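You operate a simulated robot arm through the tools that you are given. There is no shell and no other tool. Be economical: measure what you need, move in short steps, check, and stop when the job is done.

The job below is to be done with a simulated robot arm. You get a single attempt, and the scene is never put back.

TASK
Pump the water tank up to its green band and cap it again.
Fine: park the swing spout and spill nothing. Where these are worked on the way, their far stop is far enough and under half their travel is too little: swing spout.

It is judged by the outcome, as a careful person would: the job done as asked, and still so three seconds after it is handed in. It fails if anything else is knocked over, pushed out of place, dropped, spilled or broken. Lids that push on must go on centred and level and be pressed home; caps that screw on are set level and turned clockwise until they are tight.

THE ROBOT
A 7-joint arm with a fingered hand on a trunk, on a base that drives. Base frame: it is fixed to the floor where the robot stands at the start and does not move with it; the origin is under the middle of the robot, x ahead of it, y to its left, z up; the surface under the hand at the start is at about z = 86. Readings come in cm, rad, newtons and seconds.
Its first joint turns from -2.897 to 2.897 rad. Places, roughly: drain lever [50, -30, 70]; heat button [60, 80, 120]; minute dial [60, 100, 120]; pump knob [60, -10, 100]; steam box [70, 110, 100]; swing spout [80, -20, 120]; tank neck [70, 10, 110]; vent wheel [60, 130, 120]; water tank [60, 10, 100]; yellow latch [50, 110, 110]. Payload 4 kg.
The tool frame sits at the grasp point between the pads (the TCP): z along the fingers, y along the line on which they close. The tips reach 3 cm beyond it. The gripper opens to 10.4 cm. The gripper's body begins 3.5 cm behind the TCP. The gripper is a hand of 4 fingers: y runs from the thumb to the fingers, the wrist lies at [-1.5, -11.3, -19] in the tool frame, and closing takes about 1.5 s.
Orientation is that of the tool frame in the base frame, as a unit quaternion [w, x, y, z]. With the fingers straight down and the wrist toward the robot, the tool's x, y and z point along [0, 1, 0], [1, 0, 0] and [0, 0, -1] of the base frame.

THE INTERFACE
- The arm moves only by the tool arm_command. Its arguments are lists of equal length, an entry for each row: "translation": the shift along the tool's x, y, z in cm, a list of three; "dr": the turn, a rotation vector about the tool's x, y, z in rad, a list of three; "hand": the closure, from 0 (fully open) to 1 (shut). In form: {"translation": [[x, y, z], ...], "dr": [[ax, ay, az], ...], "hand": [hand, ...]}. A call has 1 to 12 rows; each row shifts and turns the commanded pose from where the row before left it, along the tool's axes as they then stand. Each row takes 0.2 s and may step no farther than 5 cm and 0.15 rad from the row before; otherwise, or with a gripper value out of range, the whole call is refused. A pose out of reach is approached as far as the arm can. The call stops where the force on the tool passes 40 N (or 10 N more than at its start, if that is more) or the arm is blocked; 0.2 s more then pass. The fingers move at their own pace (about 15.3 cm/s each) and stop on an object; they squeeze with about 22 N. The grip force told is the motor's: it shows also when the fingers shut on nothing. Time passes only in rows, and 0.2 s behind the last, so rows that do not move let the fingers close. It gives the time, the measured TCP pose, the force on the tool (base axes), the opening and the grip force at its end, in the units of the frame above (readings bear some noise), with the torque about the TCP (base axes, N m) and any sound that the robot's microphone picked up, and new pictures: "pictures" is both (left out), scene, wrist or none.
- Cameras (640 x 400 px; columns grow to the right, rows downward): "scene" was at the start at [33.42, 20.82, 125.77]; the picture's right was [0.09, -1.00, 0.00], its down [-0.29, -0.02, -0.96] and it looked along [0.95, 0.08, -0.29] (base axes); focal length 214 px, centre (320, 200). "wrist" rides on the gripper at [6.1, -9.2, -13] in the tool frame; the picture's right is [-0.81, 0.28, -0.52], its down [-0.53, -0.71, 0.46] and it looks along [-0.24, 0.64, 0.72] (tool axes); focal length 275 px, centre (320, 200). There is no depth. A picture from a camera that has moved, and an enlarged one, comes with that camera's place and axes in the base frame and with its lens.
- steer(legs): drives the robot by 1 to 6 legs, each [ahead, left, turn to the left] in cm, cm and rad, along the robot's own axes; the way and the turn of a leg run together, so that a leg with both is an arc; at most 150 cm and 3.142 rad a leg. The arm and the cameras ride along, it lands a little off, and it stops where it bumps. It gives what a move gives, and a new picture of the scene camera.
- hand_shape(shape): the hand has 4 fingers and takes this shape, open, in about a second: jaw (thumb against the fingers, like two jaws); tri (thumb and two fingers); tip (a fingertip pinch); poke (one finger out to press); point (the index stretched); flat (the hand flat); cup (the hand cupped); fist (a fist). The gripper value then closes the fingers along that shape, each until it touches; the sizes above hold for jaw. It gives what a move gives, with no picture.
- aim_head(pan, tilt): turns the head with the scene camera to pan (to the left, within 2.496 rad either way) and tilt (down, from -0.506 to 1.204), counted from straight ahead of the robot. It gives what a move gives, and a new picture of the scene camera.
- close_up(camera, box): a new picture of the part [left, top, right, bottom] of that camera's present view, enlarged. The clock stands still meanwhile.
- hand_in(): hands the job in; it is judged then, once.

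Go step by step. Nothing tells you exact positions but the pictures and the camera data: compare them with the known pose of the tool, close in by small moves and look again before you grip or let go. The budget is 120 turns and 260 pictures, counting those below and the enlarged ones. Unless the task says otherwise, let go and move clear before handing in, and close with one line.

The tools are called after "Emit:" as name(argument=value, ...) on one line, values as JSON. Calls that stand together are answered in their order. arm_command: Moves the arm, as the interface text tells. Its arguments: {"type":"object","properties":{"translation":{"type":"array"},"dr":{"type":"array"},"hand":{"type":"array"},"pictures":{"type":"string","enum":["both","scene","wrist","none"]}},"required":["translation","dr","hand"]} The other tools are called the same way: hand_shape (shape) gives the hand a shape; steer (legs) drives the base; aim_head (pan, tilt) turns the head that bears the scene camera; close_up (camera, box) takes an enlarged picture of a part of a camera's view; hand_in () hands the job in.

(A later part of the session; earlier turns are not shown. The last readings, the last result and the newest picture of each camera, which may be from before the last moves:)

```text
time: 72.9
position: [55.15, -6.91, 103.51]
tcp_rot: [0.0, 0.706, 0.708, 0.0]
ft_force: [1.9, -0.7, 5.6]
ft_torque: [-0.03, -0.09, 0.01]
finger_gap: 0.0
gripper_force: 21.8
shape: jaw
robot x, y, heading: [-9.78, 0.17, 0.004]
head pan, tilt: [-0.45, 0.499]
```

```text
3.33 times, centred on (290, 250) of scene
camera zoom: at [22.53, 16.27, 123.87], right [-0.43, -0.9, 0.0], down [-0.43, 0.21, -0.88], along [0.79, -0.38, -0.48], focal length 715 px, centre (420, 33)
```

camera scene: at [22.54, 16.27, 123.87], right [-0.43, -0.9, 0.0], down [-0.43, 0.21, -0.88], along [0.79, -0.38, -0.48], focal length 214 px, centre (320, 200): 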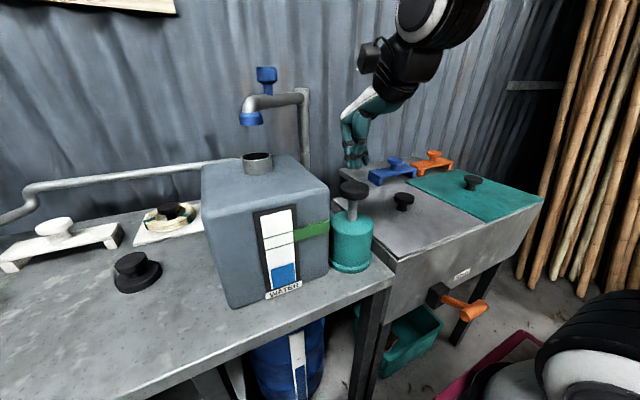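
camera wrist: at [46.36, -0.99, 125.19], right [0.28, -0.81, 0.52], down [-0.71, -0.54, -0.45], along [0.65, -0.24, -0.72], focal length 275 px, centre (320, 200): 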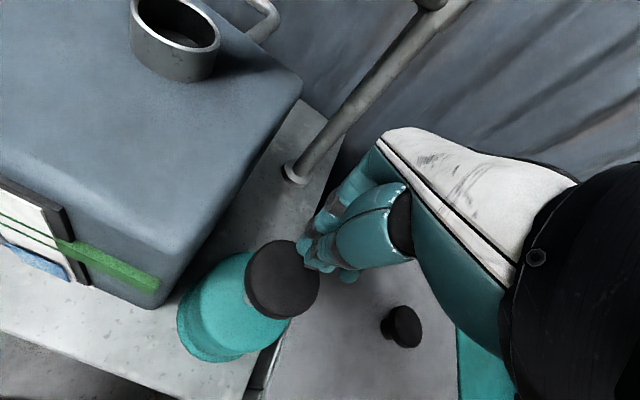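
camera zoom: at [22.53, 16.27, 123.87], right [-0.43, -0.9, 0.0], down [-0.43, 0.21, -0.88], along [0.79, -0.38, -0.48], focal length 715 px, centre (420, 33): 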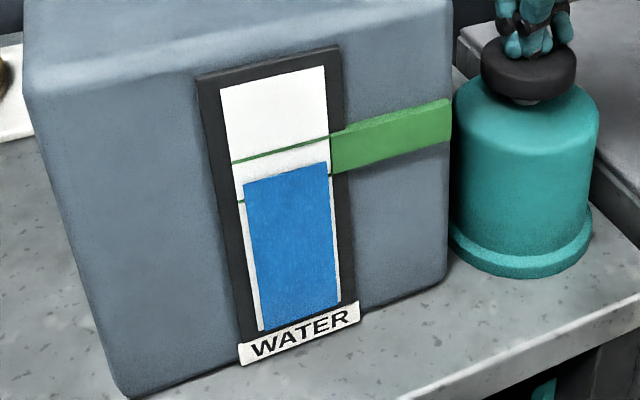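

The level is inside the green band, about a third of the way up. I'll raise the hand clear, open, and drive forward again.

Emit:
arm_command(translation=[[0, 0, -3], [0, 0, -4.8], [0, 0, -4.8], [0, 0, -4.8], [0, 0, -4.8], [0, 0, -4.8], [0, 0, -4.8], [0, 0, 0]], dr=[[0, 0, 0], [0, 0, 0], [0, 0, 0], [0, 0, 0], [0, 0, 0], [0, 0, 0], [0, 0, 0], [0, 0, 0]], hand=[1, 1, 1, 1, 0.5, 0, 0, 0], pictures="none")

Emit:
steer(legs=[[9.5, 0, 0]])

```text
time: 74.7
position: [54.89, -6.83, 135.09]
tcp_rot: [-0.001, 0.706, 0.708, -0.001]
ft_force: [-0.6, -0.4, 0.0]
ft_torque: [0.01, -0.01, -0.01]
finger_gap: 10.4
gripper_force: 0.0
shape: jaw
robot x, y, heading: [-9.87, 0.23, -0.002]
head pan, tilt: [-0.45, 0.499]
```

```text
time: 75.9
position: [64.76, -6.85, 134.96]
tcp_rot: [0.0, 0.706, 0.708, 0.0]
ft_force: [0.5, 0.4, 0.4]
ft_torque: [0.01, -0.03, 0.02]
finger_gap: 10.38
gripper_force: 0.0
shape: jaw
robot x, y, heading: [-0.12, -0.02, 0.006]
head pan, tilt: [-0.45, 0.499]
camera scene: at [32.4, 16.27, 123.86], right [-0.43, -0.9, 0.0], down [-0.43, 0.21, -0.88], along [0.79, -0.38, -0.48], focal length 214 px, centre (320, 200)
```

scene: 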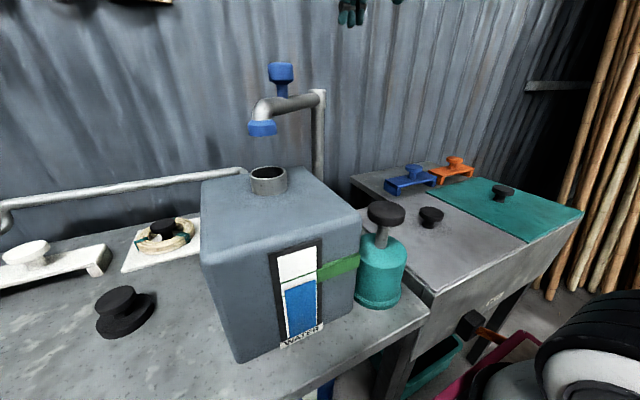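

Back in place. I'll move over the spout handle at (70.7, 4.6) and turn the hand to the swing direction.

Emit:
arm_command(translation=[[4, 2, 0], [4, 2, 0], [3.4, 1.9, 0], [0, 0, 0], [0, 0, 0], [0, 0, 0], [0, 0, 0], [0, 0, 0], [0, 0, 0], [0, 0, 0], [0, 0, 0], [0, 0, 0]], dr=[[0, 0, 0], [0, 0, 0], [0, 0, 0], [0, 0, -0.14], [0, 0, -0.14], [0, 0, -0.14], [0, 0, -0.14], [0, 0, -0.14], [0, 0, -0.14], [0, 0, -0.14], [0, 0, -0.14], [0, 0, -0.14]], hand=[0, 0, 0, 0, 0, 0, 0, 0, 0, 0, 0, 0], pictures="wrist")

```text
time: 78.5
position: [70.65, 4.57, 134.97]
tcp_rot: [0.001, 0.152, 0.988, 0.001]
ft_force: [-0.8, -0.5, 1.3]
ft_torque: [0.02, -0.02, 0.0]
finger_gap: 10.39
gripper_force: 0.0
shape: jaw
robot x, y, heading: [-0.14, 0.1, -0.003]
head pan, tilt: [-0.45, 0.499]
camera wrist: at [61.95, -2.34, 148.11], right [0.86, 0.02, 0.52], down [0.29, -0.84, -0.46], along [0.43, 0.54, -0.72], focal length 275 px, centre (320, 200)
```

wrist: 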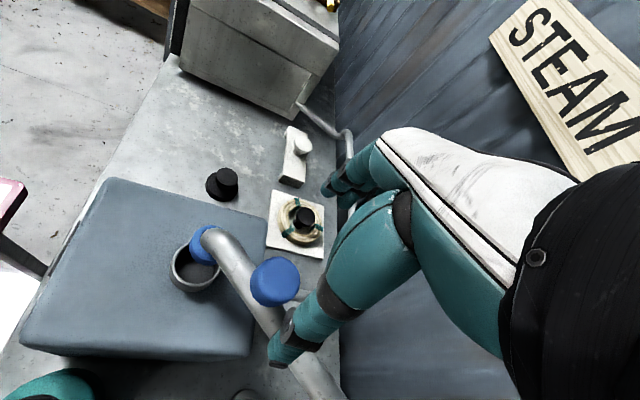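

Aligned as before. I'll descend and grip the handle.

Emit:
arm_command(translation=[[0, 0, 3.5], [0, 0, 3.5], [0, 0, 2.8], [0, 0, 0], [0, 0, 0], [0, 0, 0], [0, 0, 0], [0, 0, 0], [0, 0, 0]], dr=[[0, 0, 0], [0, 0, 0], [0, 0, 0], [0, 0, 0], [0, 0, 0], [0, 0, 0], [0, 0, 0], [0, 0, 0], [0, 0, 0]], hand=[0, 0, 0, 0.3, 0.5, 0.7, 0.9, 1, 1], pictures="wrist")

```text
time: 80.5
position: [70.43, 4.69, 124.9]
tcp_rot: [0.0, 0.153, 0.988, -0.001]
ft_force: [-5.5, -5.2, -16.0]
ft_torque: [0.19, -0.06, 0.01]
finger_gap: 2.13
gripper_force: 21.7
shape: jaw
robot x, y, heading: [0.03, 0.29, 0.001]
head pan, tilt: [-0.45, 0.499]
camera wrist: at [61.83, -2.24, 138.14], right [0.86, 0.02, 0.51], down [0.29, -0.84, -0.46], along [0.43, 0.54, -0.73], focal length 275 px, centre (320, 200)
```

wrist: 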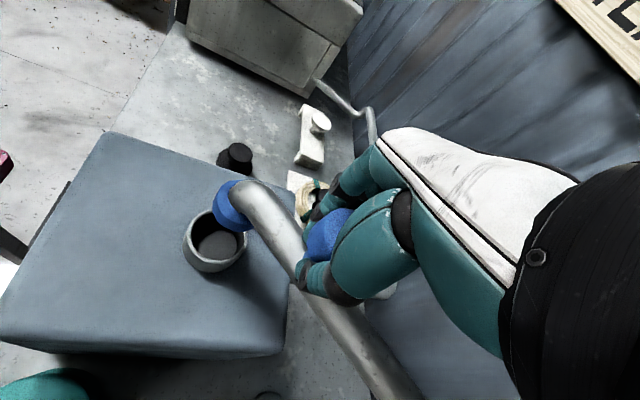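

Gripped. I'll swing back counter-clockwise to about 86°.

Emit:
arm_command(translation=[[1.13, -2.7, 0], [0.63, -2.86, 0], [0.14, -2.92, 0], [-0.38, -2.9, 0], [-0.87, -2.8, 0], [0, 0, 0]], dr=[[0, 0, 0], [0, 0, 0], [0, 0, 0], [0, 0, 0], [0, 0, 0], [0, 0, 0]], hand=[1, 1, 1, 1, 1, 1], pictures="both")

```text
time: 81.3
position: [65.91, -2.42, 125.07]
tcp_rot: [-0.006, 0.149, 0.989, -0.001]
ft_force: [-11.1, 6.2, -12.6]
ft_torque: [0.16, -0.01, 0.47]
finger_gap: 2.17
gripper_force: 21.7
shape: jaw
robot x, y, heading: [-0.03, -0.06, 0.003]
head pan, tilt: [-0.45, 0.499]
stopped in row 4: the force on the tool passed its limit at 42 N (the readings are from after the stop); the commanded pose is now the measured one
camera scene: at [32.33, 16.34, 123.87], right [-0.43, -0.9, 0.0], down [-0.43, 0.21, -0.88], along [0.79, -0.38, -0.48], focal length 214 px, centre (320, 200)
camera wrist: at [57.45, -9.4, 138.33], right [0.86, 0.02, 0.51], down [0.29, -0.84, -0.46], along [0.42, 0.54, -0.73], focal length 275 px, centre (320, 200)
```

scene: 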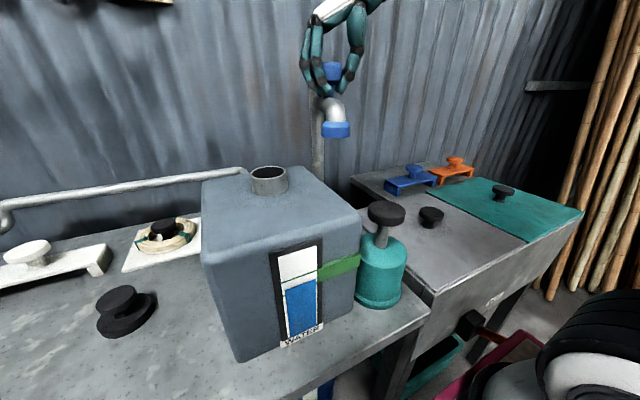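
wrist: 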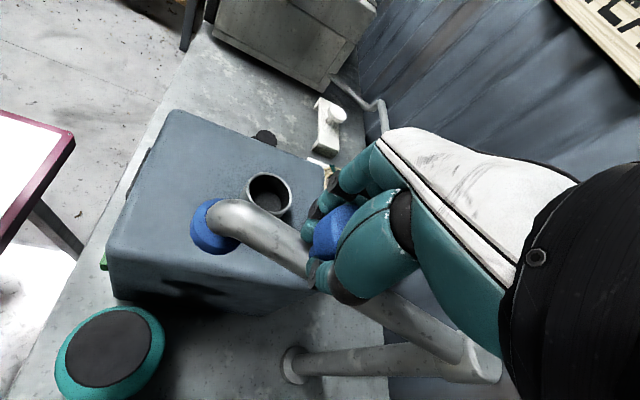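

The force limit tripped briefly at about 107°, and the grip still holds. I'll continue slower with a slightly larger radius.

Emit:
arm_command(translation=[[-0.17, -1.04, 0], [-0.17, -1.04, 0], [-0.21, -1.02, 0], [-0.21, -1.02, 0], [-0.33, -1, 0], [-0.34, -0.98, 0], [0, 0, 0]], dr=[[0, 0, 0], [0, 0, 0], [0, 0, 0], [0, 0, 0], [0, 0, 0], [0, 0, 0], [0, 0, 0]], hand=[1, 1, 1, 1, 1, 1, 1], pictures="wrist")

```text
time: 82.1
position: [65.37, -5.18, 125.03]
tcp_rot: [-0.007, 0.147, 0.989, -0.001]
ft_force: [-20.5, 7.0, -4.1]
ft_torque: [0.29, 0.01, 0.68]
finger_gap: 2.18
gripper_force: 21.9
shape: jaw
robot x, y, heading: [0.09, 0.07, 0.002]
head pan, tilt: [-0.45, 0.499]
stopped in row 3: the force on the tool passed its limit at 42 N (the readings are from after the stop); the commanded pose is now the measured one
camera wrist: at [56.91, -12.15, 138.28], right [0.86, 0.03, 0.5], down [0.3, -0.84, -0.46], along [0.41, 0.55, -0.73], focal length 275 px, centre (320, 200)
```

wrist: 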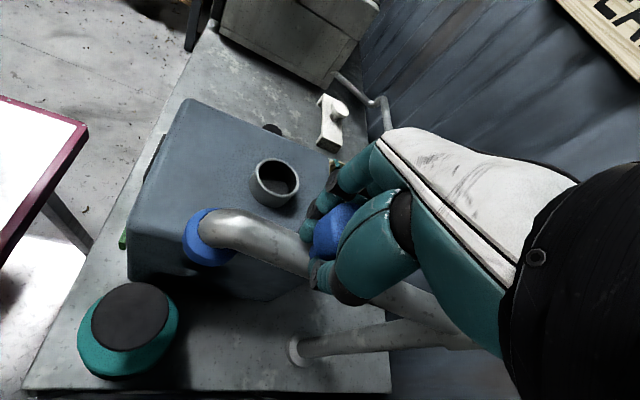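

Torque has built up because the tight grip twists with the spout. I'll loosen to a cage around the handle and continue.

Emit:
arm_command(translation=[[0, 0, 0], [0, 0, 0], [0, 0, 0]], dr=[[0, 0, 0], [0, 0, 0], [0, 0, 0]], hand=[0.72, 0.72, 0.72], pictures="none")

Emit:
arm_command(translation=[[-0.25, -1.0, 0], [-0.28, -1.0, 0], [-0.33, -1, 0], [-0.4, -0.98, 0], [-0.45, -0.95, 0], [0, 0, 0]], dr=[[0, 0, 0], [0, 0, 0], [0, 0, 0], [0, 0, 0], [0, 0, 0], [0, 0, 0]], hand=[0.72, 0.72, 0.72, 0.72, 0.72, 0.72], pictures="both")

```text
time: 82.9
position: [65.52, -5.26, 124.87]
tcp_rot: [-0.005, 0.149, 0.989, -0.001]
ft_force: [-0.1, -0.5, -0.2]
ft_torque: [0.0, 0.01, -0.04]
finger_gap: 2.93
gripper_force: 0.1
shape: jaw
robot x, y, heading: [0.07, -0.0, 0.004]
head pan, tilt: [-0.45, 0.499]
```

```text
time: 84.3
position: [65.79, -10.38, 124.84]
tcp_rot: [-0.006, 0.149, 0.989, -0.001]
ft_force: [0.7, 0.7, 1.0]
ft_torque: [-0.02, 0.02, -0.02]
finger_gap: 2.91
gripper_force: 0.1
shape: jaw
robot x, y, heading: [0.24, 0.11, 0.006]
head pan, tilt: [-0.45, 0.499]
camera scene: at [32.34, 16.32, 123.87], right [-0.43, -0.9, 0.0], down [-0.43, 0.21, -0.88], along [0.79, -0.38, -0.48], focal length 214 px, centre (320, 200)
camera wrist: at [57.32, -17.37, 138.12], right [0.86, 0.02, 0.51], down [0.29, -0.84, -0.46], along [0.41, 0.54, -0.73], focal length 275 px, centre (320, 200)
```

scene: 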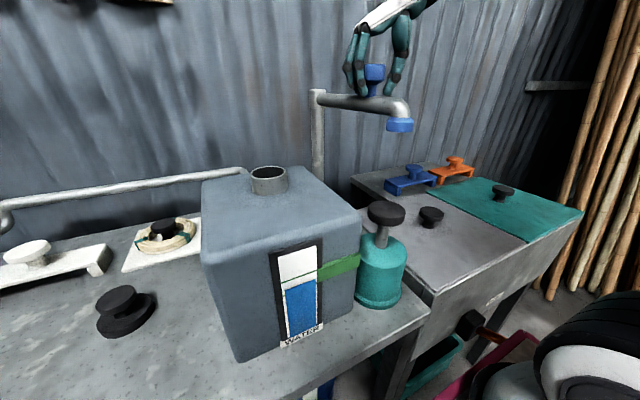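
wrist: 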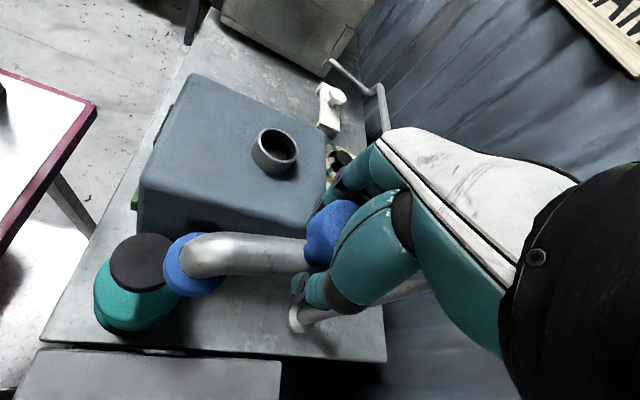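

The cage works with no strain. I'll go on to about 62°, then open, lift, and turn the hand for the last part.

Emit:
arm_command(translation=[[-0.45, -0.76, 0], [-0.45, -0.77, 0], [-0.53, -0.7, 0], [-0.53, -0.71, 0], [-0.6, -0.65, 0], [-0.6, -0.64, 0], [0, 0, 0], [0, 0, 0], [0, 0, 0], [0, 0, -3], [0, 0, -3], [0, 0, -3]], dr=[[0, 0, 0], [0, 0, 0], [0, 0, 0], [0, 0, 0], [0, 0, 0], [0, 0, 0], [0, 0, 0], [0, 0, 0], [0, 0, 0], [0, 0, 0], [0, 0, 0], [0, 0, 0]], hand=[0.72, 0.72, 0.72, 0.72, 0.72, 0.72, 0.4, 0, 0, 0, 0, 0], pictures="none")

Emit:
arm_command(translation=[[0, 0, 0], [0, 0, 0], [0, 0, 0], [0, 0, 0], [0, 0, 0], [0, 0, 0], [0, 0, 0], [0, 0, 0], [0, 0, 0], [0, 0, 0], [0, 0, 0], [0, 0, 0]], dr=[[0, 0, 0.145], [0, 0, 0.145], [0, 0, 0.145], [0, 0, 0.145], [0, 0, 0.145], [0, 0, 0.145], [0, 0, 0.145], [0, 0, 0.145], [0, 0, 0.145], [0, 0, 0.145], [0, 0, 0.145], [0, 0, 0.145]], hand=[0, 0, 0, 0, 0, 0, 0, 0, 0, 0, 0, 0], pictures="both")

```text
time: 86.9
position: [67.52, -15.59, 134.29]
tcp_rot: [-0.007, 0.15, 0.989, -0.001]
ft_force: [0.1, 0.9, 0.4]
ft_torque: [0.03, 0.01, -0.01]
finger_gap: 10.37
gripper_force: 0.0
shape: jaw
robot x, y, heading: [0.18, 0.18, 0.003]
head pan, tilt: [-0.45, 0.499]
```

```text
time: 89.5
position: [67.68, -15.62, 134.1]
tcp_rot: [-0.002, 0.853, 0.522, -0.004]
ft_force: [-0.3, -0.6, 0.2]
ft_torque: [0.03, 0.01, -0.02]
finger_gap: 10.35
gripper_force: 0.1
shape: jaw
robot x, y, heading: [-0.18, 0.18, 0.003]
head pan, tilt: [-0.45, 0.499]
camera scene: at [32.34, 16.31, 123.87], right [-0.43, -0.9, 0.0], down [-0.43, 0.21, -0.88], along [0.79, -0.38, -0.48], focal length 214 px, centre (320, 200)
camera wrist: at [62.27, -5.93, 147.27], right [-0.12, -0.85, 0.52], down [-0.88, -0.15, -0.45], along [0.46, -0.51, -0.73], focal length 275 px, centre (320, 200)
```

scene: 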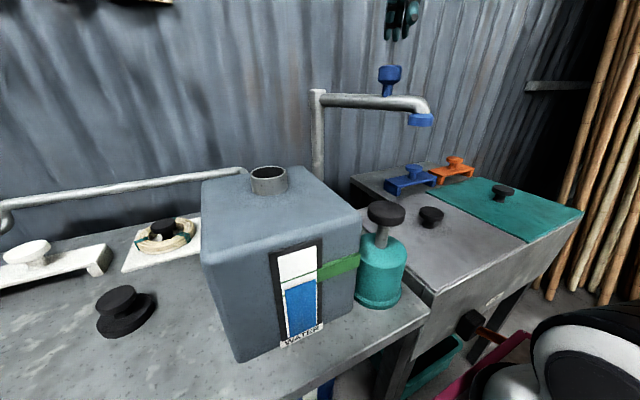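
wrist: 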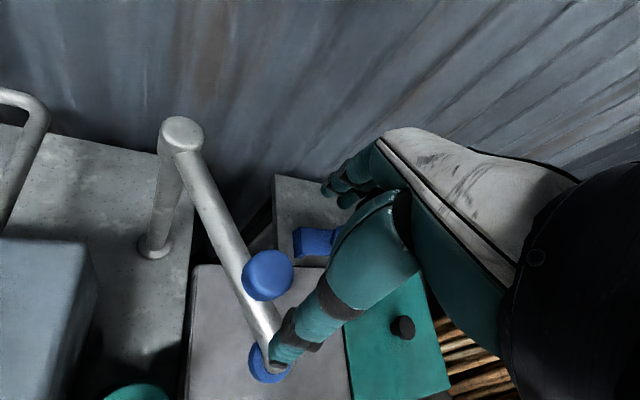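

The handle is at (67.7, -14.8), about 63°. I'll align, descend, cage it, and push on in half-steps.

Emit:
arm_command(translation=[[0.7, -0.36, 0], [0, 0, 3], [0, 0, 3], [0, 0, 3], [0, 0, 0], [0, 0, 0], [0, 0, 0], [0, 0, 0], [0, 0, 0]], dr=[[0, 0, 0], [0, 0, 0], [0, 0, 0], [0, 0, 0], [0, 0, 0], [0, 0, 0], [0, 0, 0], [0, 0, 0], [0, 0, 0]], hand=[0, 0, 0, 0, 0.3, 0.5, 0.72, 0.72, 0.72], pictures="wrist")

Emit:
arm_command(translation=[[-0.75, 1.25, 0], [-0.75, 1.25, 0], [-0.52, 1.37, 0], [-0.53, 1.37, 0], [-0.27, 1.44, 0], [-0.28, 1.44, 0], [0, 0, 0]], dr=[[0, 0, 0], [0, 0, 0], [0, 0, 0], [0, 0, 0], [0, 0, 0], [0, 0, 0], [0, 0, 0]], hand=[0.72, 0.72, 0.72, 0.72, 0.72, 0.72, 0.72], pictures="both")

```text
time: 91.5
position: [67.39, -14.61, 125.07]
tcp_rot: [-0.003, 0.852, 0.523, -0.005]
ft_force: [0.7, 0.9, -0.1]
ft_torque: [0.02, -0.01, -0.01]
finger_gap: 2.95
gripper_force: 0.0
shape: jaw
robot x, y, heading: [0.0, 0.14, 0.002]
head pan, tilt: [-0.45, 0.499]
camera wrist: at [62.21, -5.05, 138.32], right [-0.12, -0.85, 0.52], down [-0.88, -0.15, -0.45], along [0.46, -0.51, -0.73], focal length 275 px, centre (320, 200)
```

wrist: 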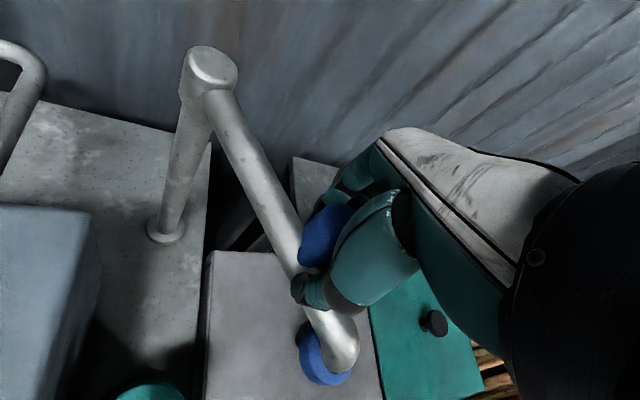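

```text
time: 93.1
position: [73.55, -21.22, 125.02]
tcp_rot: [-0.003, 0.852, 0.524, -0.005]
ft_force: [-0.4, 0.4, -0.9]
ft_torque: [0.0, 0.02, -0.01]
finger_gap: 2.95
gripper_force: 0.2
shape: jaw
robot x, y, heading: [-0.48, 0.51, 0.007]
head pan, tilt: [-0.45, 0.499]
camera scene: at [32.34, 16.32, 123.87], right [-0.43, -0.9, 0.0], down [-0.43, 0.21, -0.88], along [0.79, -0.38, -0.48], focal length 214 px, centre (320, 200)
camera wrist: at [68.23, -11.65, 138.31], right [-0.12, -0.85, 0.52], down [-0.88, -0.15, -0.45], along [0.46, -0.51, -0.73], focal length 275 px, centre (320, 200)
```

scene: 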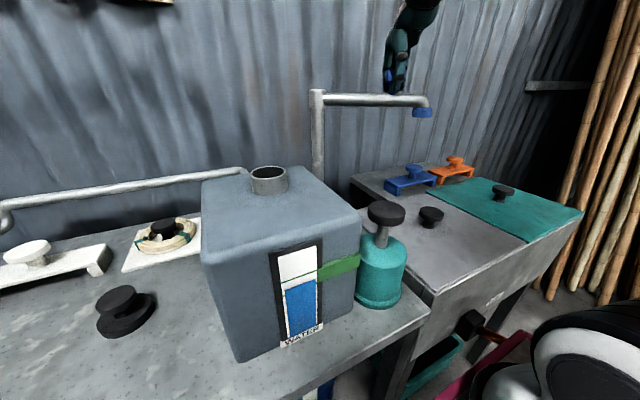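
wrist: 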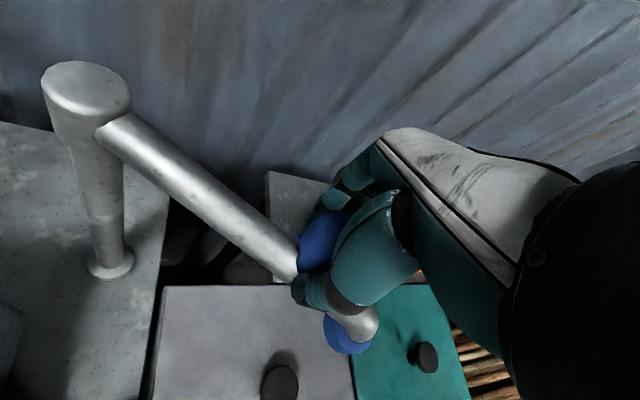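

It follows well, now at about 33°. I'll finish the arc to the parked position and press gently to the stop.

Emit:
arm_command(translation=[[-0.02, 1.46, 0], [-0.02, 1.46, 0], [0.22, 1.45, 0], [0.23, 1.44, 0], [0.47, 1.39, 0], [0.48, 1.38, 0], [0.38, 0.79, 0], [0.2, 0.4, 0], [0, 0, 0]], dr=[[0, 0, 0], [0, 0, 0], [0, 0, 0], [0, 0, 0], [0, 0, 0], [0, 0, 0], [0, 0, 0], [0, 0, 0], [0, 0, 0]], hand=[0.72, 0.72, 0.72, 0.72, 0.72, 0.72, 0.72, 0.72, 0.72], pictures="wrist")

Emit:
aim_head(pan=-0.6, tilt=0.2)

```text
time: 95.1
position: [82.85, -23.8, 124.93]
tcp_rot: [-0.003, 0.852, 0.524, -0.005]
ft_force: [0.0, -0.7, -0.2]
ft_torque: [0.01, 0.0, 0.0]
finger_gap: 2.92
gripper_force: 0.1
shape: jaw
robot x, y, heading: [0.4, 0.4, 0.003]
head pan, tilt: [-0.45, 0.499]
camera wrist: at [77.61, -14.21, 138.1], right [-0.12, -0.85, 0.52], down [-0.88, -0.15, -0.45], along [0.46, -0.51, -0.73], focal length 275 px, centre (320, 200)
```

wrist: 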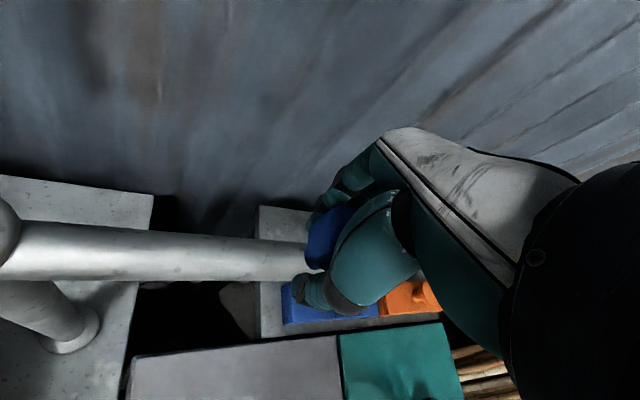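

```text
time: 95.9
position: [82.88, -23.79, 124.82]
tcp_rot: [-0.003, 0.852, 0.523, -0.005]
ft_force: [0.3, -0.5, 0.2]
ft_torque: [-0.02, 0.01, -0.01]
finger_gap: 2.93
gripper_force: 0.0
shape: jaw
robot x, y, heading: [0.46, 0.19, 0.002]
head pan, tilt: [-0.6, 0.201]
camera scene: at [31.84, 15.01, 126.63], right [-0.56, -0.83, 0.0], down [-0.17, 0.11, -0.98], along [0.81, -0.55, -0.2], focal length 214 px, centre (320, 200)
```

scene: 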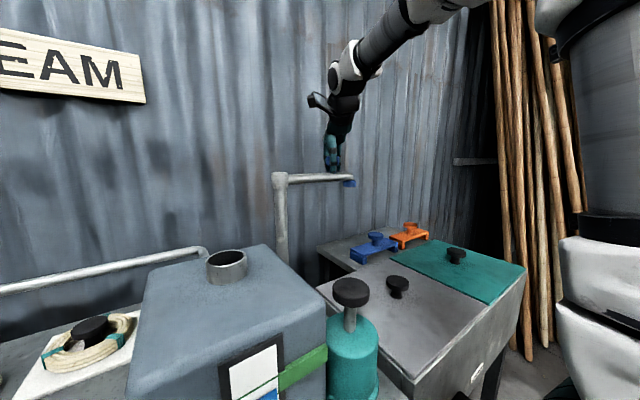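

It looks the same as the starting position. I'll nudge a little further to confirm it rests at its stop.

Emit:
arm_command(translation=[[0.18, 0.36, 0], [0.18, 0.36, 0], [0.14, 0.27, 0], [0, 0, 0]], dr=[[0, 0, 0], [0, 0, 0], [0, 0, 0], [0, 0, 0]], hand=[0.72, 0.72, 0.72, 0.72], pictures="none")

Emit:
close_up(camera="scene", box=[260, 70, 420, 200])

```text
time: 96.9
position: [83.96, -23.87, 124.73]
tcp_rot: [-0.002, 0.853, 0.523, -0.005]
ft_force: [-1.3, 0.5, -0.9]
ft_torque: [0.03, -0.03, 0.02]
finger_gap: 2.97
gripper_force: 0.1
shape: jaw
robot x, y, heading: [0.01, 0.2, -0.001]
head pan, tilt: [-0.6, 0.201]
```

```text
3.08 times, centred on (340, 135) of scene
camera zoom: at [31.83, 15.01, 126.64], right [-0.56, -0.83, 0.0], down [-0.16, 0.11, -0.98], along [0.81, -0.55, -0.2], focal length 660 px, centre (258, 400)
```

zoom: 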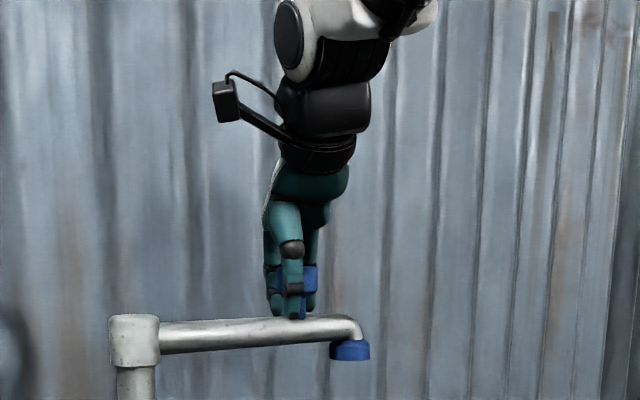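

The spout is parked as it was at the start. I'll open, lift away, turn the hand back, and look.

Emit:
arm_command(translation=[[0, 0, 0], [0, 0, 0], [0, 0, 0], [0, 0, -3], [0, 0, -3], [0, 0, -3], [0, 0, 0], [0, 0, 0], [0, 0, 0], [0, 0, 0], [0, 0, 0]], dr=[[0, 0, 0], [0, 0, 0], [0, 0, 0], [0, 0, 0], [0, 0, 0], [0, 0, 0], [0, 0, -0.12], [0, 0, -0.12], [0, 0, -0.12], [0, 0, -0.12], [0, 0, 0]], hand=[0.4, 0, 0, 0, 0, 0, 0, 0, 0, 0, 0], pictures="both")

Emit:
close_up(camera="scene", box=[260, 70, 420, 200])

```text
time: 99.3
position: [84.07, -23.77, 133.69]
tcp_rot: [-0.005, 0.703, 0.711, -0.003]
ft_force: [0.9, 0.0, -0.4]
ft_torque: [-0.04, 0.01, 0.02]
finger_gap: 10.37
gripper_force: 0.1
shape: jaw
robot x, y, heading: [0.0, 0.03, -0.003]
head pan, tilt: [-0.6, 0.201]
camera scene: at [31.84, 15.01, 126.63], right [-0.56, -0.83, 0.0], down [-0.16, 0.11, -0.98], along [0.81, -0.55, -0.2], focal length 214 px, centre (320, 200)
camera wrist: at [74.94, -17.86, 146.95], right [0.29, -0.81, 0.51], down [-0.71, -0.54, -0.45], along [0.64, -0.23, -0.73], focal length 275 px, centre (320, 200)
```

scene: 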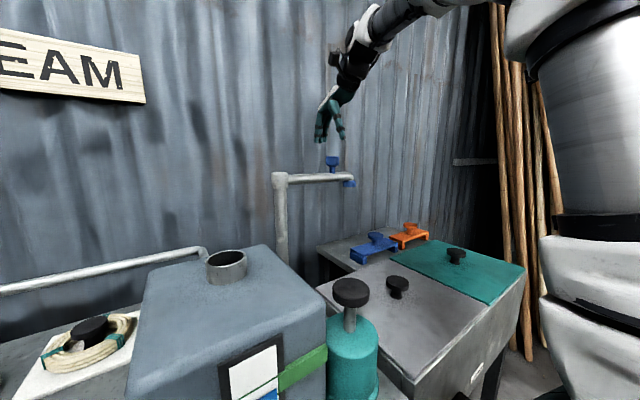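
wrist: 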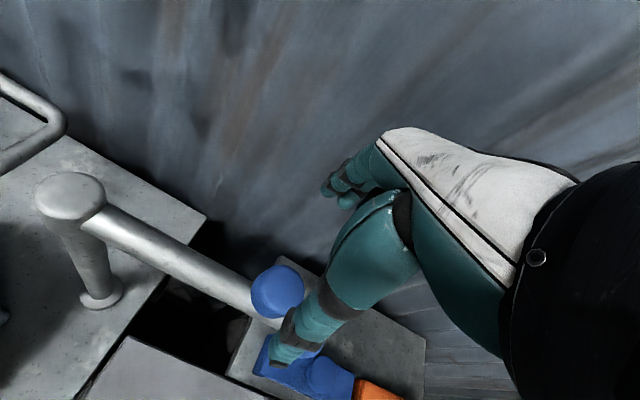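

```text
3.08 times, centred on (340, 135) of scene
camera zoom: at [31.84, 15.01, 126.63], right [-0.56, -0.83, 0.0], down [-0.16, 0.11, -0.98], along [0.81, -0.55, -0.2], focal length 660 px, centre (258, 400)
```

zoom: 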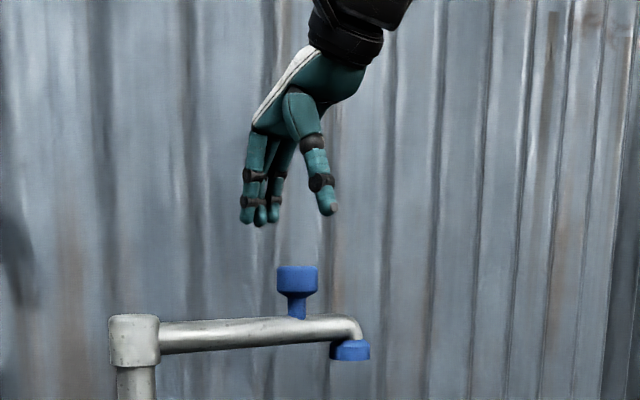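

The spout is parked at (82.8, -24.1), same as at the start. Now I'll carry the hand high across to the cap at (69.0, 37.8), trimming a tiny tilt.

Emit:
arm_command(translation=[[4.75, -1.16, 0], [4.75, -1.16, 0], [4.75, -1.16, 0], [4.75, -1.16, 0], [4.75, -1.16, 0], [4.75, -1.16, 0], [4.75, -1.16, 0], [4.75, -1.16, 0], [4.75, -1.16, 0], [4.75, -1.16, 0], [4.75, -1.16, 0], [4.75, -1.16, 0]], dr=[[-0.0114, -0.003, 0.011], [0, 0, 0], [0, 0, 0], [0, 0, 0], [0, 0, 0], [0, 0, 0], [0, 0, 0], [0, 0, 0], [0, 0, 0], [0, 0, 0], [0, 0, 0], [0, 0, 0]], hand=[0, 0, 0, 0, 0, 0, 0, 0, 0, 0, 0, 0], pictures="none")

Emit:
arm_command(translation=[[4.6, -1.2, 0], [0, 0, 4.8], [0, 0, 4.8], [0, 0, 4.8], [0, 0, 4.8], [0, 0, 0]], dr=[[0, 0, 0], [0, 0, 0], [0, 0, 0], [0, 0, 0], [0, 0, 0], [0, 0, 0]], hand=[0, 0, 0, 0, 0, 0], pictures="wrist")

Emit:
aim_head(pan=0.3, tilt=0.55)

```text
time: 101.9
position: [70.01, 33.28, 133.76]
tcp_rot: [0.001, 0.708, 0.707, -0.001]
ft_force: [0.4, 0.3, -0.3]
ft_torque: [0.04, 0.02, 0.01]
finger_gap: 10.4
gripper_force: 0.1
shape: jaw
robot x, y, heading: [0.05, 0.41, 0.005]
head pan, tilt: [-0.6, 0.201]
```

```text
time: 103.3
position: [69.35, 37.65, 114.23]
tcp_rot: [0.001, 0.707, 0.707, -0.001]
ft_force: [-0.4, -0.6, 0.0]
ft_torque: [0.0, 0.03, -0.02]
finger_gap: 10.4
gripper_force: 0.0
shape: jaw
robot x, y, heading: [0.31, 0.24, 0.006]
head pan, tilt: [-0.6, 0.201]
camera wrist: at [60.09, 43.84, 127.51], right [0.28, -0.81, 0.52], down [-0.71, -0.53, -0.45], along [0.65, -0.24, -0.72], focal length 275 px, centre (320, 200)
```

wrist: 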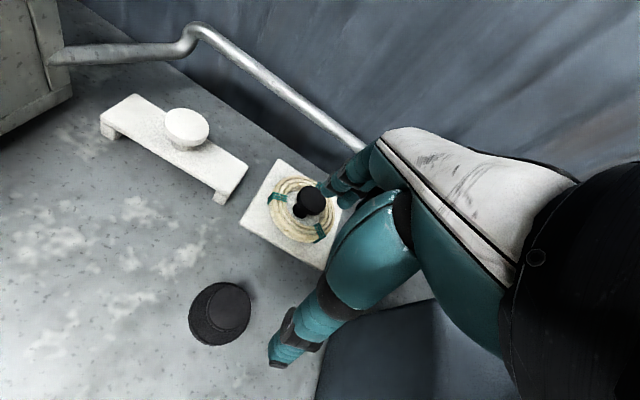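

```text
time: 104.5
position: [69.32, 37.66, 114.34]
tcp_rot: [0.001, 0.707, 0.707, 0.0]
ft_force: [-0.1, 0.0, 0.2]
ft_torque: [0.03, 0.0, -0.02]
finger_gap: 10.37
gripper_force: 0.0
shape: jaw
robot x, y, heading: [0.18, 0.13, 0.005]
head pan, tilt: [0.3, 0.55]
camera scene: at [32.71, 22.94, 123.41], right [0.3, -0.95, 0.0], down [-0.5, -0.16, -0.85], along [0.81, 0.25, -0.52], focal length 214 px, centre (320, 200)
```

scene: 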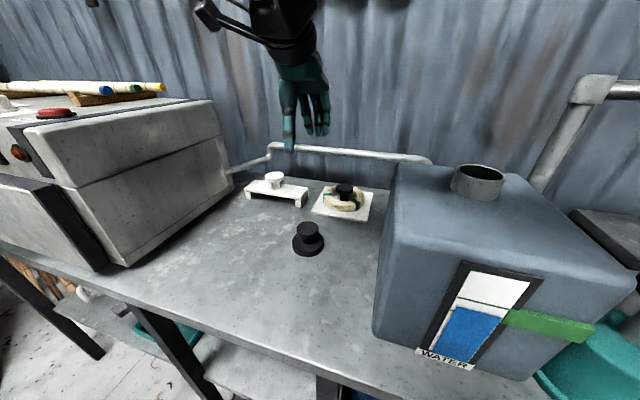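

The cap is standing as I left it. I'll descend closer and measure again.

Emit:
arm_command(translation=[[0.2, 0, 4], [0, 0, 4], [0, 0, 4], [0, 0, 4], [0, 0, 2.5], [0, 0, 0]], dr=[[0, 0, 0], [0, 0, 0], [0, 0, 0], [0, 0, 0], [0, 0, 0], [0, 0, 0]], hand=[0, 0, 0, 0, 0, 0], pictures="wrist")

Emit:
close_up(camera="scene", box=[260, 170, 360, 270])

```text
time: 105.9
position: [69.06, 37.81, 95.99]
tcp_rot: [0.001, 0.708, 0.707, -0.001]
ft_force: [-0.2, 0.5, 0.2]
ft_torque: [-0.01, -0.02, -0.03]
finger_gap: 10.4
gripper_force: 0.1
shape: jaw
robot x, y, heading: [-0.1, 0.18, 0.001]
head pan, tilt: [0.3, 0.55]
camera wrist: at [59.86, 43.96, 109.09], right [0.28, -0.81, 0.52], down [-0.71, -0.53, -0.45], along [0.65, -0.24, -0.72], focal length 275 px, centre (320, 200)
```

wrist: 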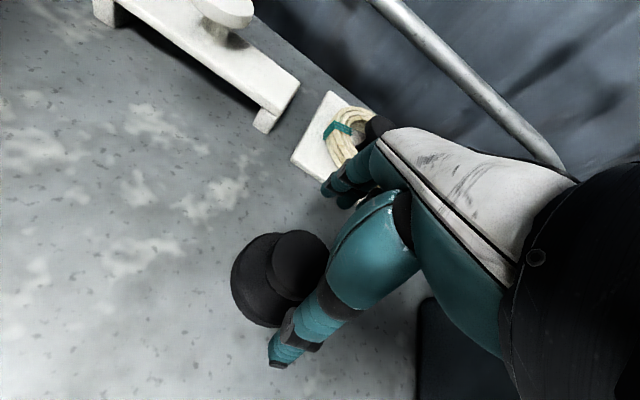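

```text
4.00 times, centred on (310, 220) of scene
camera zoom: at [32.71, 22.94, 123.41], right [0.3, -0.95, 0.0], down [-0.5, -0.16, -0.85], along [0.81, 0.25, -0.52], focal length 858 px, centre (360, 120)
```

zoom: 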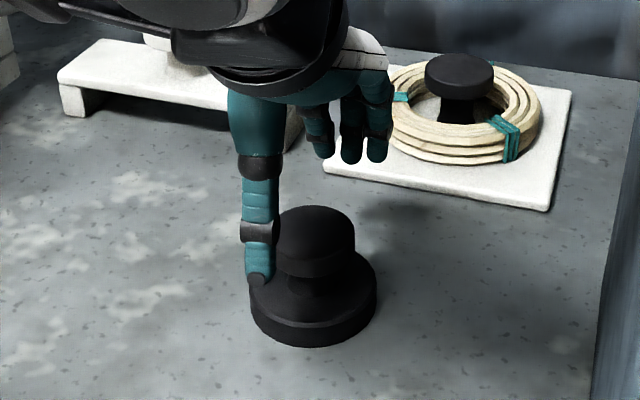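

The cap knob is at about (69.4, 37.7). I'll lower to the same grip height (z≈91) and close.

Emit:
arm_command(translation=[[0, 0.3, 2], [0, 0, 1.7], [0, 0, 1.25], [0, 0, 0], [0, 0, 0], [0, 0, 0], [0, 0, 0], [0, 0, 0], [0, 0, 0], [0, 0, 0]], dr=[[0, 0, 0], [0, 0, 0], [0, 0, 0], [0, 0, 0], [0, 0, 0], [0, 0, 0], [0, 0, 0], [0, 0, 0], [0, 0, 0], [0, 0, 0]], hand=[0, 0, 0, 0, 0.3, 0.5, 0.7, 0.9, 1, 1], pictures="wrist")

Emit:
close_up(camera="scene", box=[260, 170, 360, 270])

```text
time: 108.1
position: [69.23, 37.93, 91.03]
tcp_rot: [0.001, 0.707, 0.708, -0.001]
ft_force: [0.0, 0.3, 0.3]
ft_torque: [-0.02, 0.0, -0.03]
finger_gap: 3.31
gripper_force: 21.9
shape: jaw
robot x, y, heading: [0.14, 0.11, 0.003]
head pan, tilt: [0.3, 0.55]
camera wrist: at [59.97, 44.08, 104.23], right [0.28, -0.81, 0.52], down [-0.71, -0.53, -0.45], along [0.64, -0.25, -0.72], focal length 275 px, centre (320, 200)
```

wrist: 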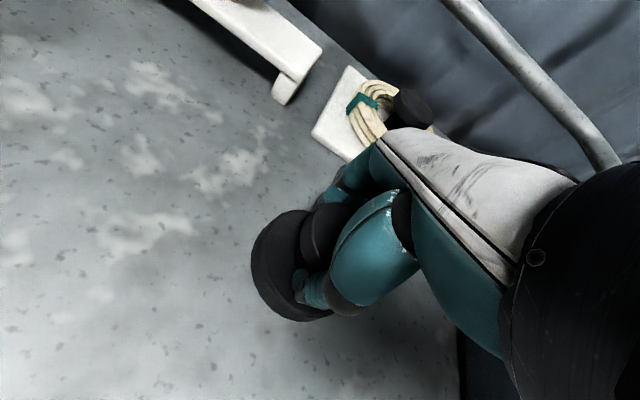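

```text
4.00 times, centred on (310, 220) of scene
camera zoom: at [32.71, 22.95, 123.41], right [0.3, -0.95, 0.0], down [-0.5, -0.16, -0.85], along [0.81, 0.25, -0.52], focal length 858 px, centre (360, 120)
```

zoom: 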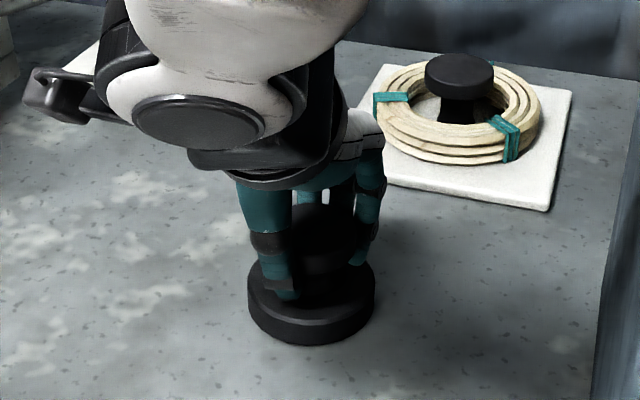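

Same hold as before. I'll lift straight up and check that the cap stays level.

Emit:
arm_command(translation=[[0, 0, -1], [0, 0, -3], [0, 0, -4.8], [0, 0, -4.8], [0, 0, -4.8], [0, 0, -4.8], [0, 0, -4.8], [0, 0, -4.8], [0, 0, -3], [0, 0, 0]], dr=[[0, 0, 0], [0, 0, 0], [0, 0, 0], [0, 0, 0], [0, 0, 0], [0, 0, 0], [0, 0, 0], [0, 0, 0], [0, 0, 0], [0, 0, 0]], hand=[1, 1, 1, 1, 1, 1, 1, 1, 1, 1], pictures="none")

Emit:
arm_command(translation=[[-4, -0.4, 0], [-4, -0.4, 0], [-4, -0.4, 0], [-4, -0.4, 0], [-4, -0.4, 0], [-4, -0.5, 0], [-4, -0.6, 0], [0, 0, 0]], dr=[[0, 0, 0], [0, 0, 0], [0, 0, 0], [0, 0, 0], [0, 0, 0], [0, 0, 0], [0, 0, 0], [0, 0, 0]], hand=[1, 1, 1, 1, 1, 1, 1, 1], pictures="wrist")

Emit:
aim_head(pan=-0.25, tilt=0.35)

```text
time: 110.3
position: [69.12, 37.99, 126.89]
tcp_rot: [0.0, 0.707, 0.707, -0.001]
ft_force: [0.5, -0.1, -0.2]
ft_torque: [-0.02, -0.01, 0.02]
finger_gap: 3.31
gripper_force: 21.9
shape: jaw
robot x, y, heading: [0.46, 0.23, 0.003]
head pan, tilt: [0.3, 0.55]
```

```text
time: 112.1
position: [65.92, 10.05, 126.98]
tcp_rot: [0.001, 0.707, 0.707, 0.0]
ft_force: [0.0, 0.0, -0.8]
ft_torque: [-0.02, 0.01, 0.0]
finger_gap: 3.28
gripper_force: 21.5
shape: jaw
robot x, y, heading: [-0.02, 0.37, 0.002]
head pan, tilt: [0.3, 0.55]
camera wrist: at [56.64, 16.24, 140.13], right [0.28, -0.81, 0.52], down [-0.71, -0.53, -0.45], along [0.64, -0.24, -0.72], focal length 275 px, centre (320, 200)
```

wrist: 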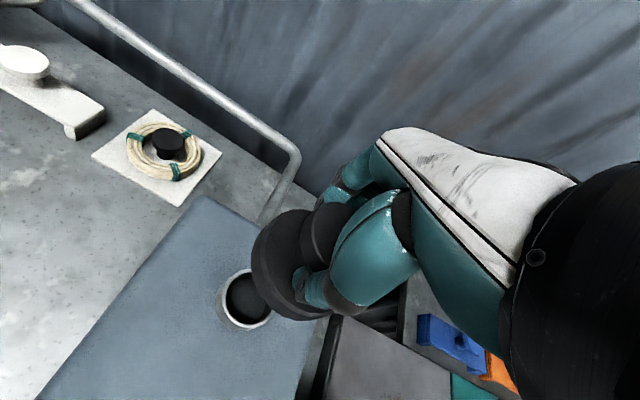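

```text
time: 113.1
position: [65.84, 10.07, 127.08]
tcp_rot: [0.0, 0.707, 0.707, -0.001]
ft_force: [-0.1, -1.0, 0.1]
ft_torque: [0.02, -0.01, -0.01]
finger_gap: 3.33
gripper_force: 22.0
shape: jaw
robot x, y, heading: [0.22, 0.39, 0.004]
head pan, tilt: [-0.25, 0.351]
camera scene: at [33.17, 17.99, 125.23], right [-0.24, -0.97, 0.0], down [-0.33, 0.08, -0.94], along [0.91, -0.23, -0.34], focal length 214 px, centre (320, 200)
```

scene: 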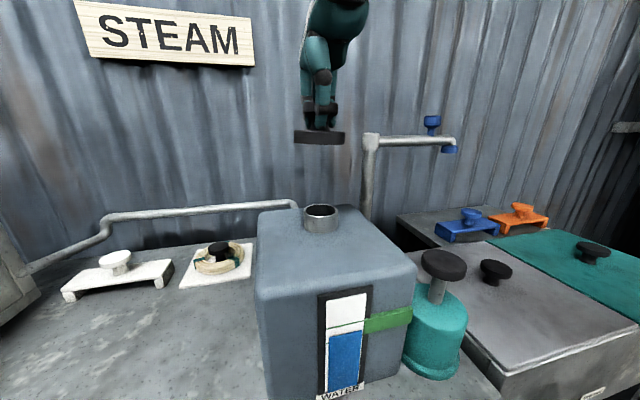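

The neck is directly below. I'll correct x by +0.25 and descend to just above the rim to check centring.

Emit:
arm_command(translation=[[0, 0.25, 3], [0, 0, 3], [0, 0, 2.6], [0, 0, 0]], dr=[[0, 0, 0], [0, 0, 0], [0, 0, 0], [0, 0, 0]], hand=[1, 1, 1, 1], pictures="wrist")

Emit:
close_up(camera="scene", box=[270, 130, 370, 240])

Emit:
close_up(camera="wrist", box=[200, 160, 360, 360])

```text
time: 114.1
position: [66.02, 9.82, 118.26]
tcp_rot: [0.0, 0.706, 0.708, 0.0]
ft_force: [-0.1, -0.4, -0.7]
ft_torque: [-0.03, 0.01, 0.0]
finger_gap: 3.34
gripper_force: 21.5
shape: jaw
robot x, y, heading: [0.44, 0.35, 0.004]
head pan, tilt: [-0.25, 0.351]
camera wrist: at [56.86, 16.01, 131.5], right [0.28, -0.81, 0.52], down [-0.71, -0.53, -0.45], along [0.64, -0.25, -0.72], focal length 275 px, centre (320, 200)
```

wrist: 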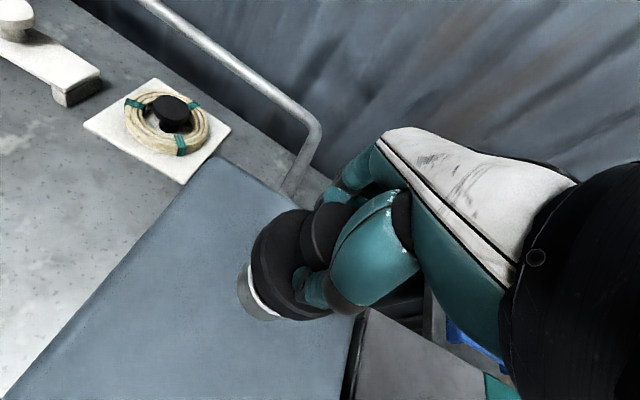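

```text
3.64 times, centred on (320, 185) of scene
camera zoom: at [33.17, 17.98, 125.23], right [-0.24, -0.97, 0.0], down [-0.33, 0.08, -0.94], along [0.91, -0.23, -0.34], focal length 780 px, centre (320, 254)
```

zoom: 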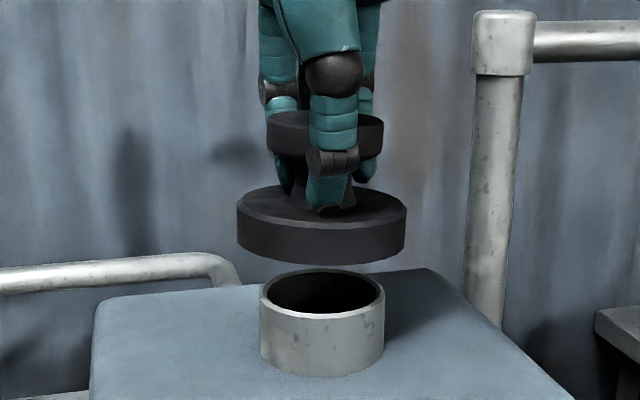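

```text
2.00 times, centred on (280, 260) of wrist
camera zoom: at [56.86, 16.01, 131.5], right [0.28, -0.81, 0.52], down [-0.71, -0.53, -0.45], along [0.64, -0.25, -0.72], focal length 551 px, centre (400, 80)
```

zoom: 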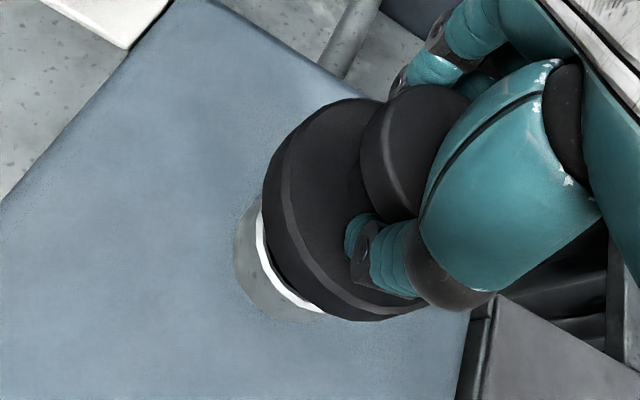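

The cap is centred over the neck in the scene view. I'll lower in small steps and read the forces.

Emit:
arm_command(translation=[[0, 0, 0.8], [0, 0, 0.6], [0, 0, 0.4], [0, 0, 0]], dr=[[0, 0, 0], [0, 0, 0], [0, 0, 0], [0, 0, 0]], hand=[1, 1, 1, 1], pictures="none")

Emit:
close_up(camera="scene", box=[270, 130, 370, 240])

Emit:
close_up(camera="wrist", box=[200, 160, 360, 360])

```text
time: 115.1
position: [66.12, 9.86, 116.61]
tcp_rot: [0.0, 0.707, 0.707, 0.0]
ft_force: [-0.9, -0.9, -0.4]
ft_torque: [0.01, -0.05, 0.0]
finger_gap: 3.29
gripper_force: 22.5
shape: jaw
robot x, y, heading: [0.05, -0.15, 0.005]
head pan, tilt: [-0.25, 0.351]
```

```text
3.64 times, centred on (320, 185) of scene
camera zoom: at [33.17, 17.98, 125.23], right [-0.24, -0.97, 0.0], down [-0.33, 0.08, -0.94], along [0.91, -0.23, -0.34], focal length 780 px, centre (320, 254)
```

zoom: 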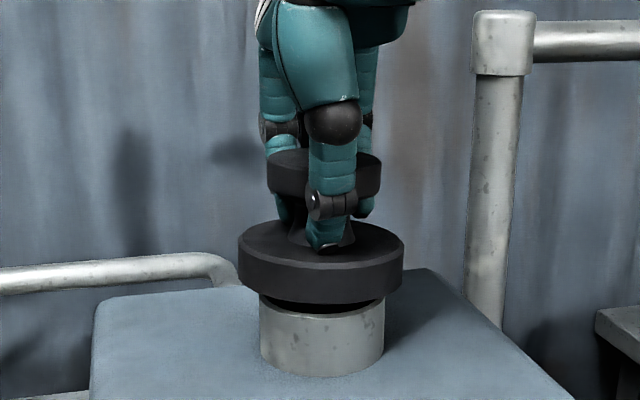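

```text
2.00 times, centred on (280, 260) of wrist
camera zoom: at [56.98, 16.01, 129.67], right [0.28, -0.81, 0.52], down [-0.71, -0.53, -0.45], along [0.65, -0.24, -0.72], focal length 551 px, centre (400, 80)
```

zoom: 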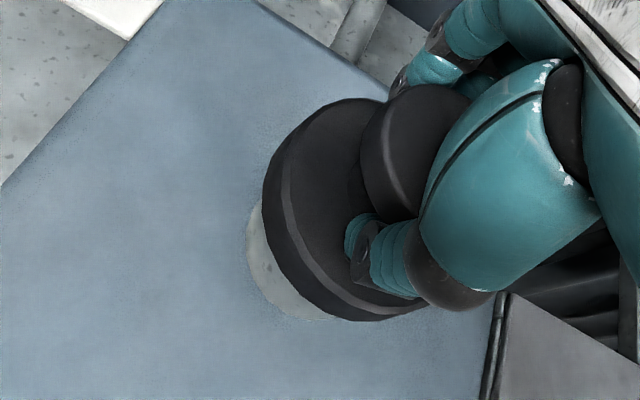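

Centred and level. I continue down.

Emit:
arm_command(translation=[[0, 0, 0.3], [0, 0, 0.3], [0, 0, 0.3], [0, 0, 0.2], [0, 0, 0]], dr=[[0, 0, 0], [0, 0, 0], [0, 0, 0], [0, 0, 0], [0, 0, 0]], hand=[1, 1, 1, 1, 1], pictures="none")

Emit:
close_up(camera="scene", box=[270, 130, 370, 240])

```text
time: 116.3
position: [66.28, 10.0, 115.64]
tcp_rot: [0.002, 0.706, 0.708, 0.002]
ft_force: [-3.8, -2.3, 31.2]
ft_torque: [0.0, 1.0, 0.04]
finger_gap: 3.4
gripper_force: 22.0
shape: jaw
robot x, y, heading: [-0.02, 0.25, 0.004]
head pan, tilt: [-0.25, 0.351]
```

```text
3.64 times, centred on (320, 185) of scene
camera zoom: at [33.07, 17.96, 125.26], right [-0.24, -0.97, 0.0], down [-0.33, 0.08, -0.94], along [0.91, -0.23, -0.34], focal length 780 px, centre (320, 254)
```

zoom: 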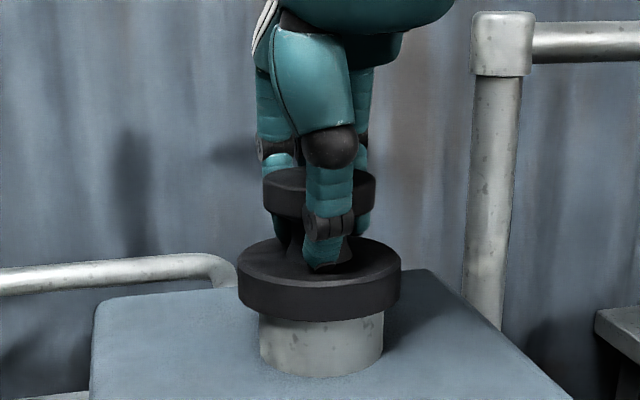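

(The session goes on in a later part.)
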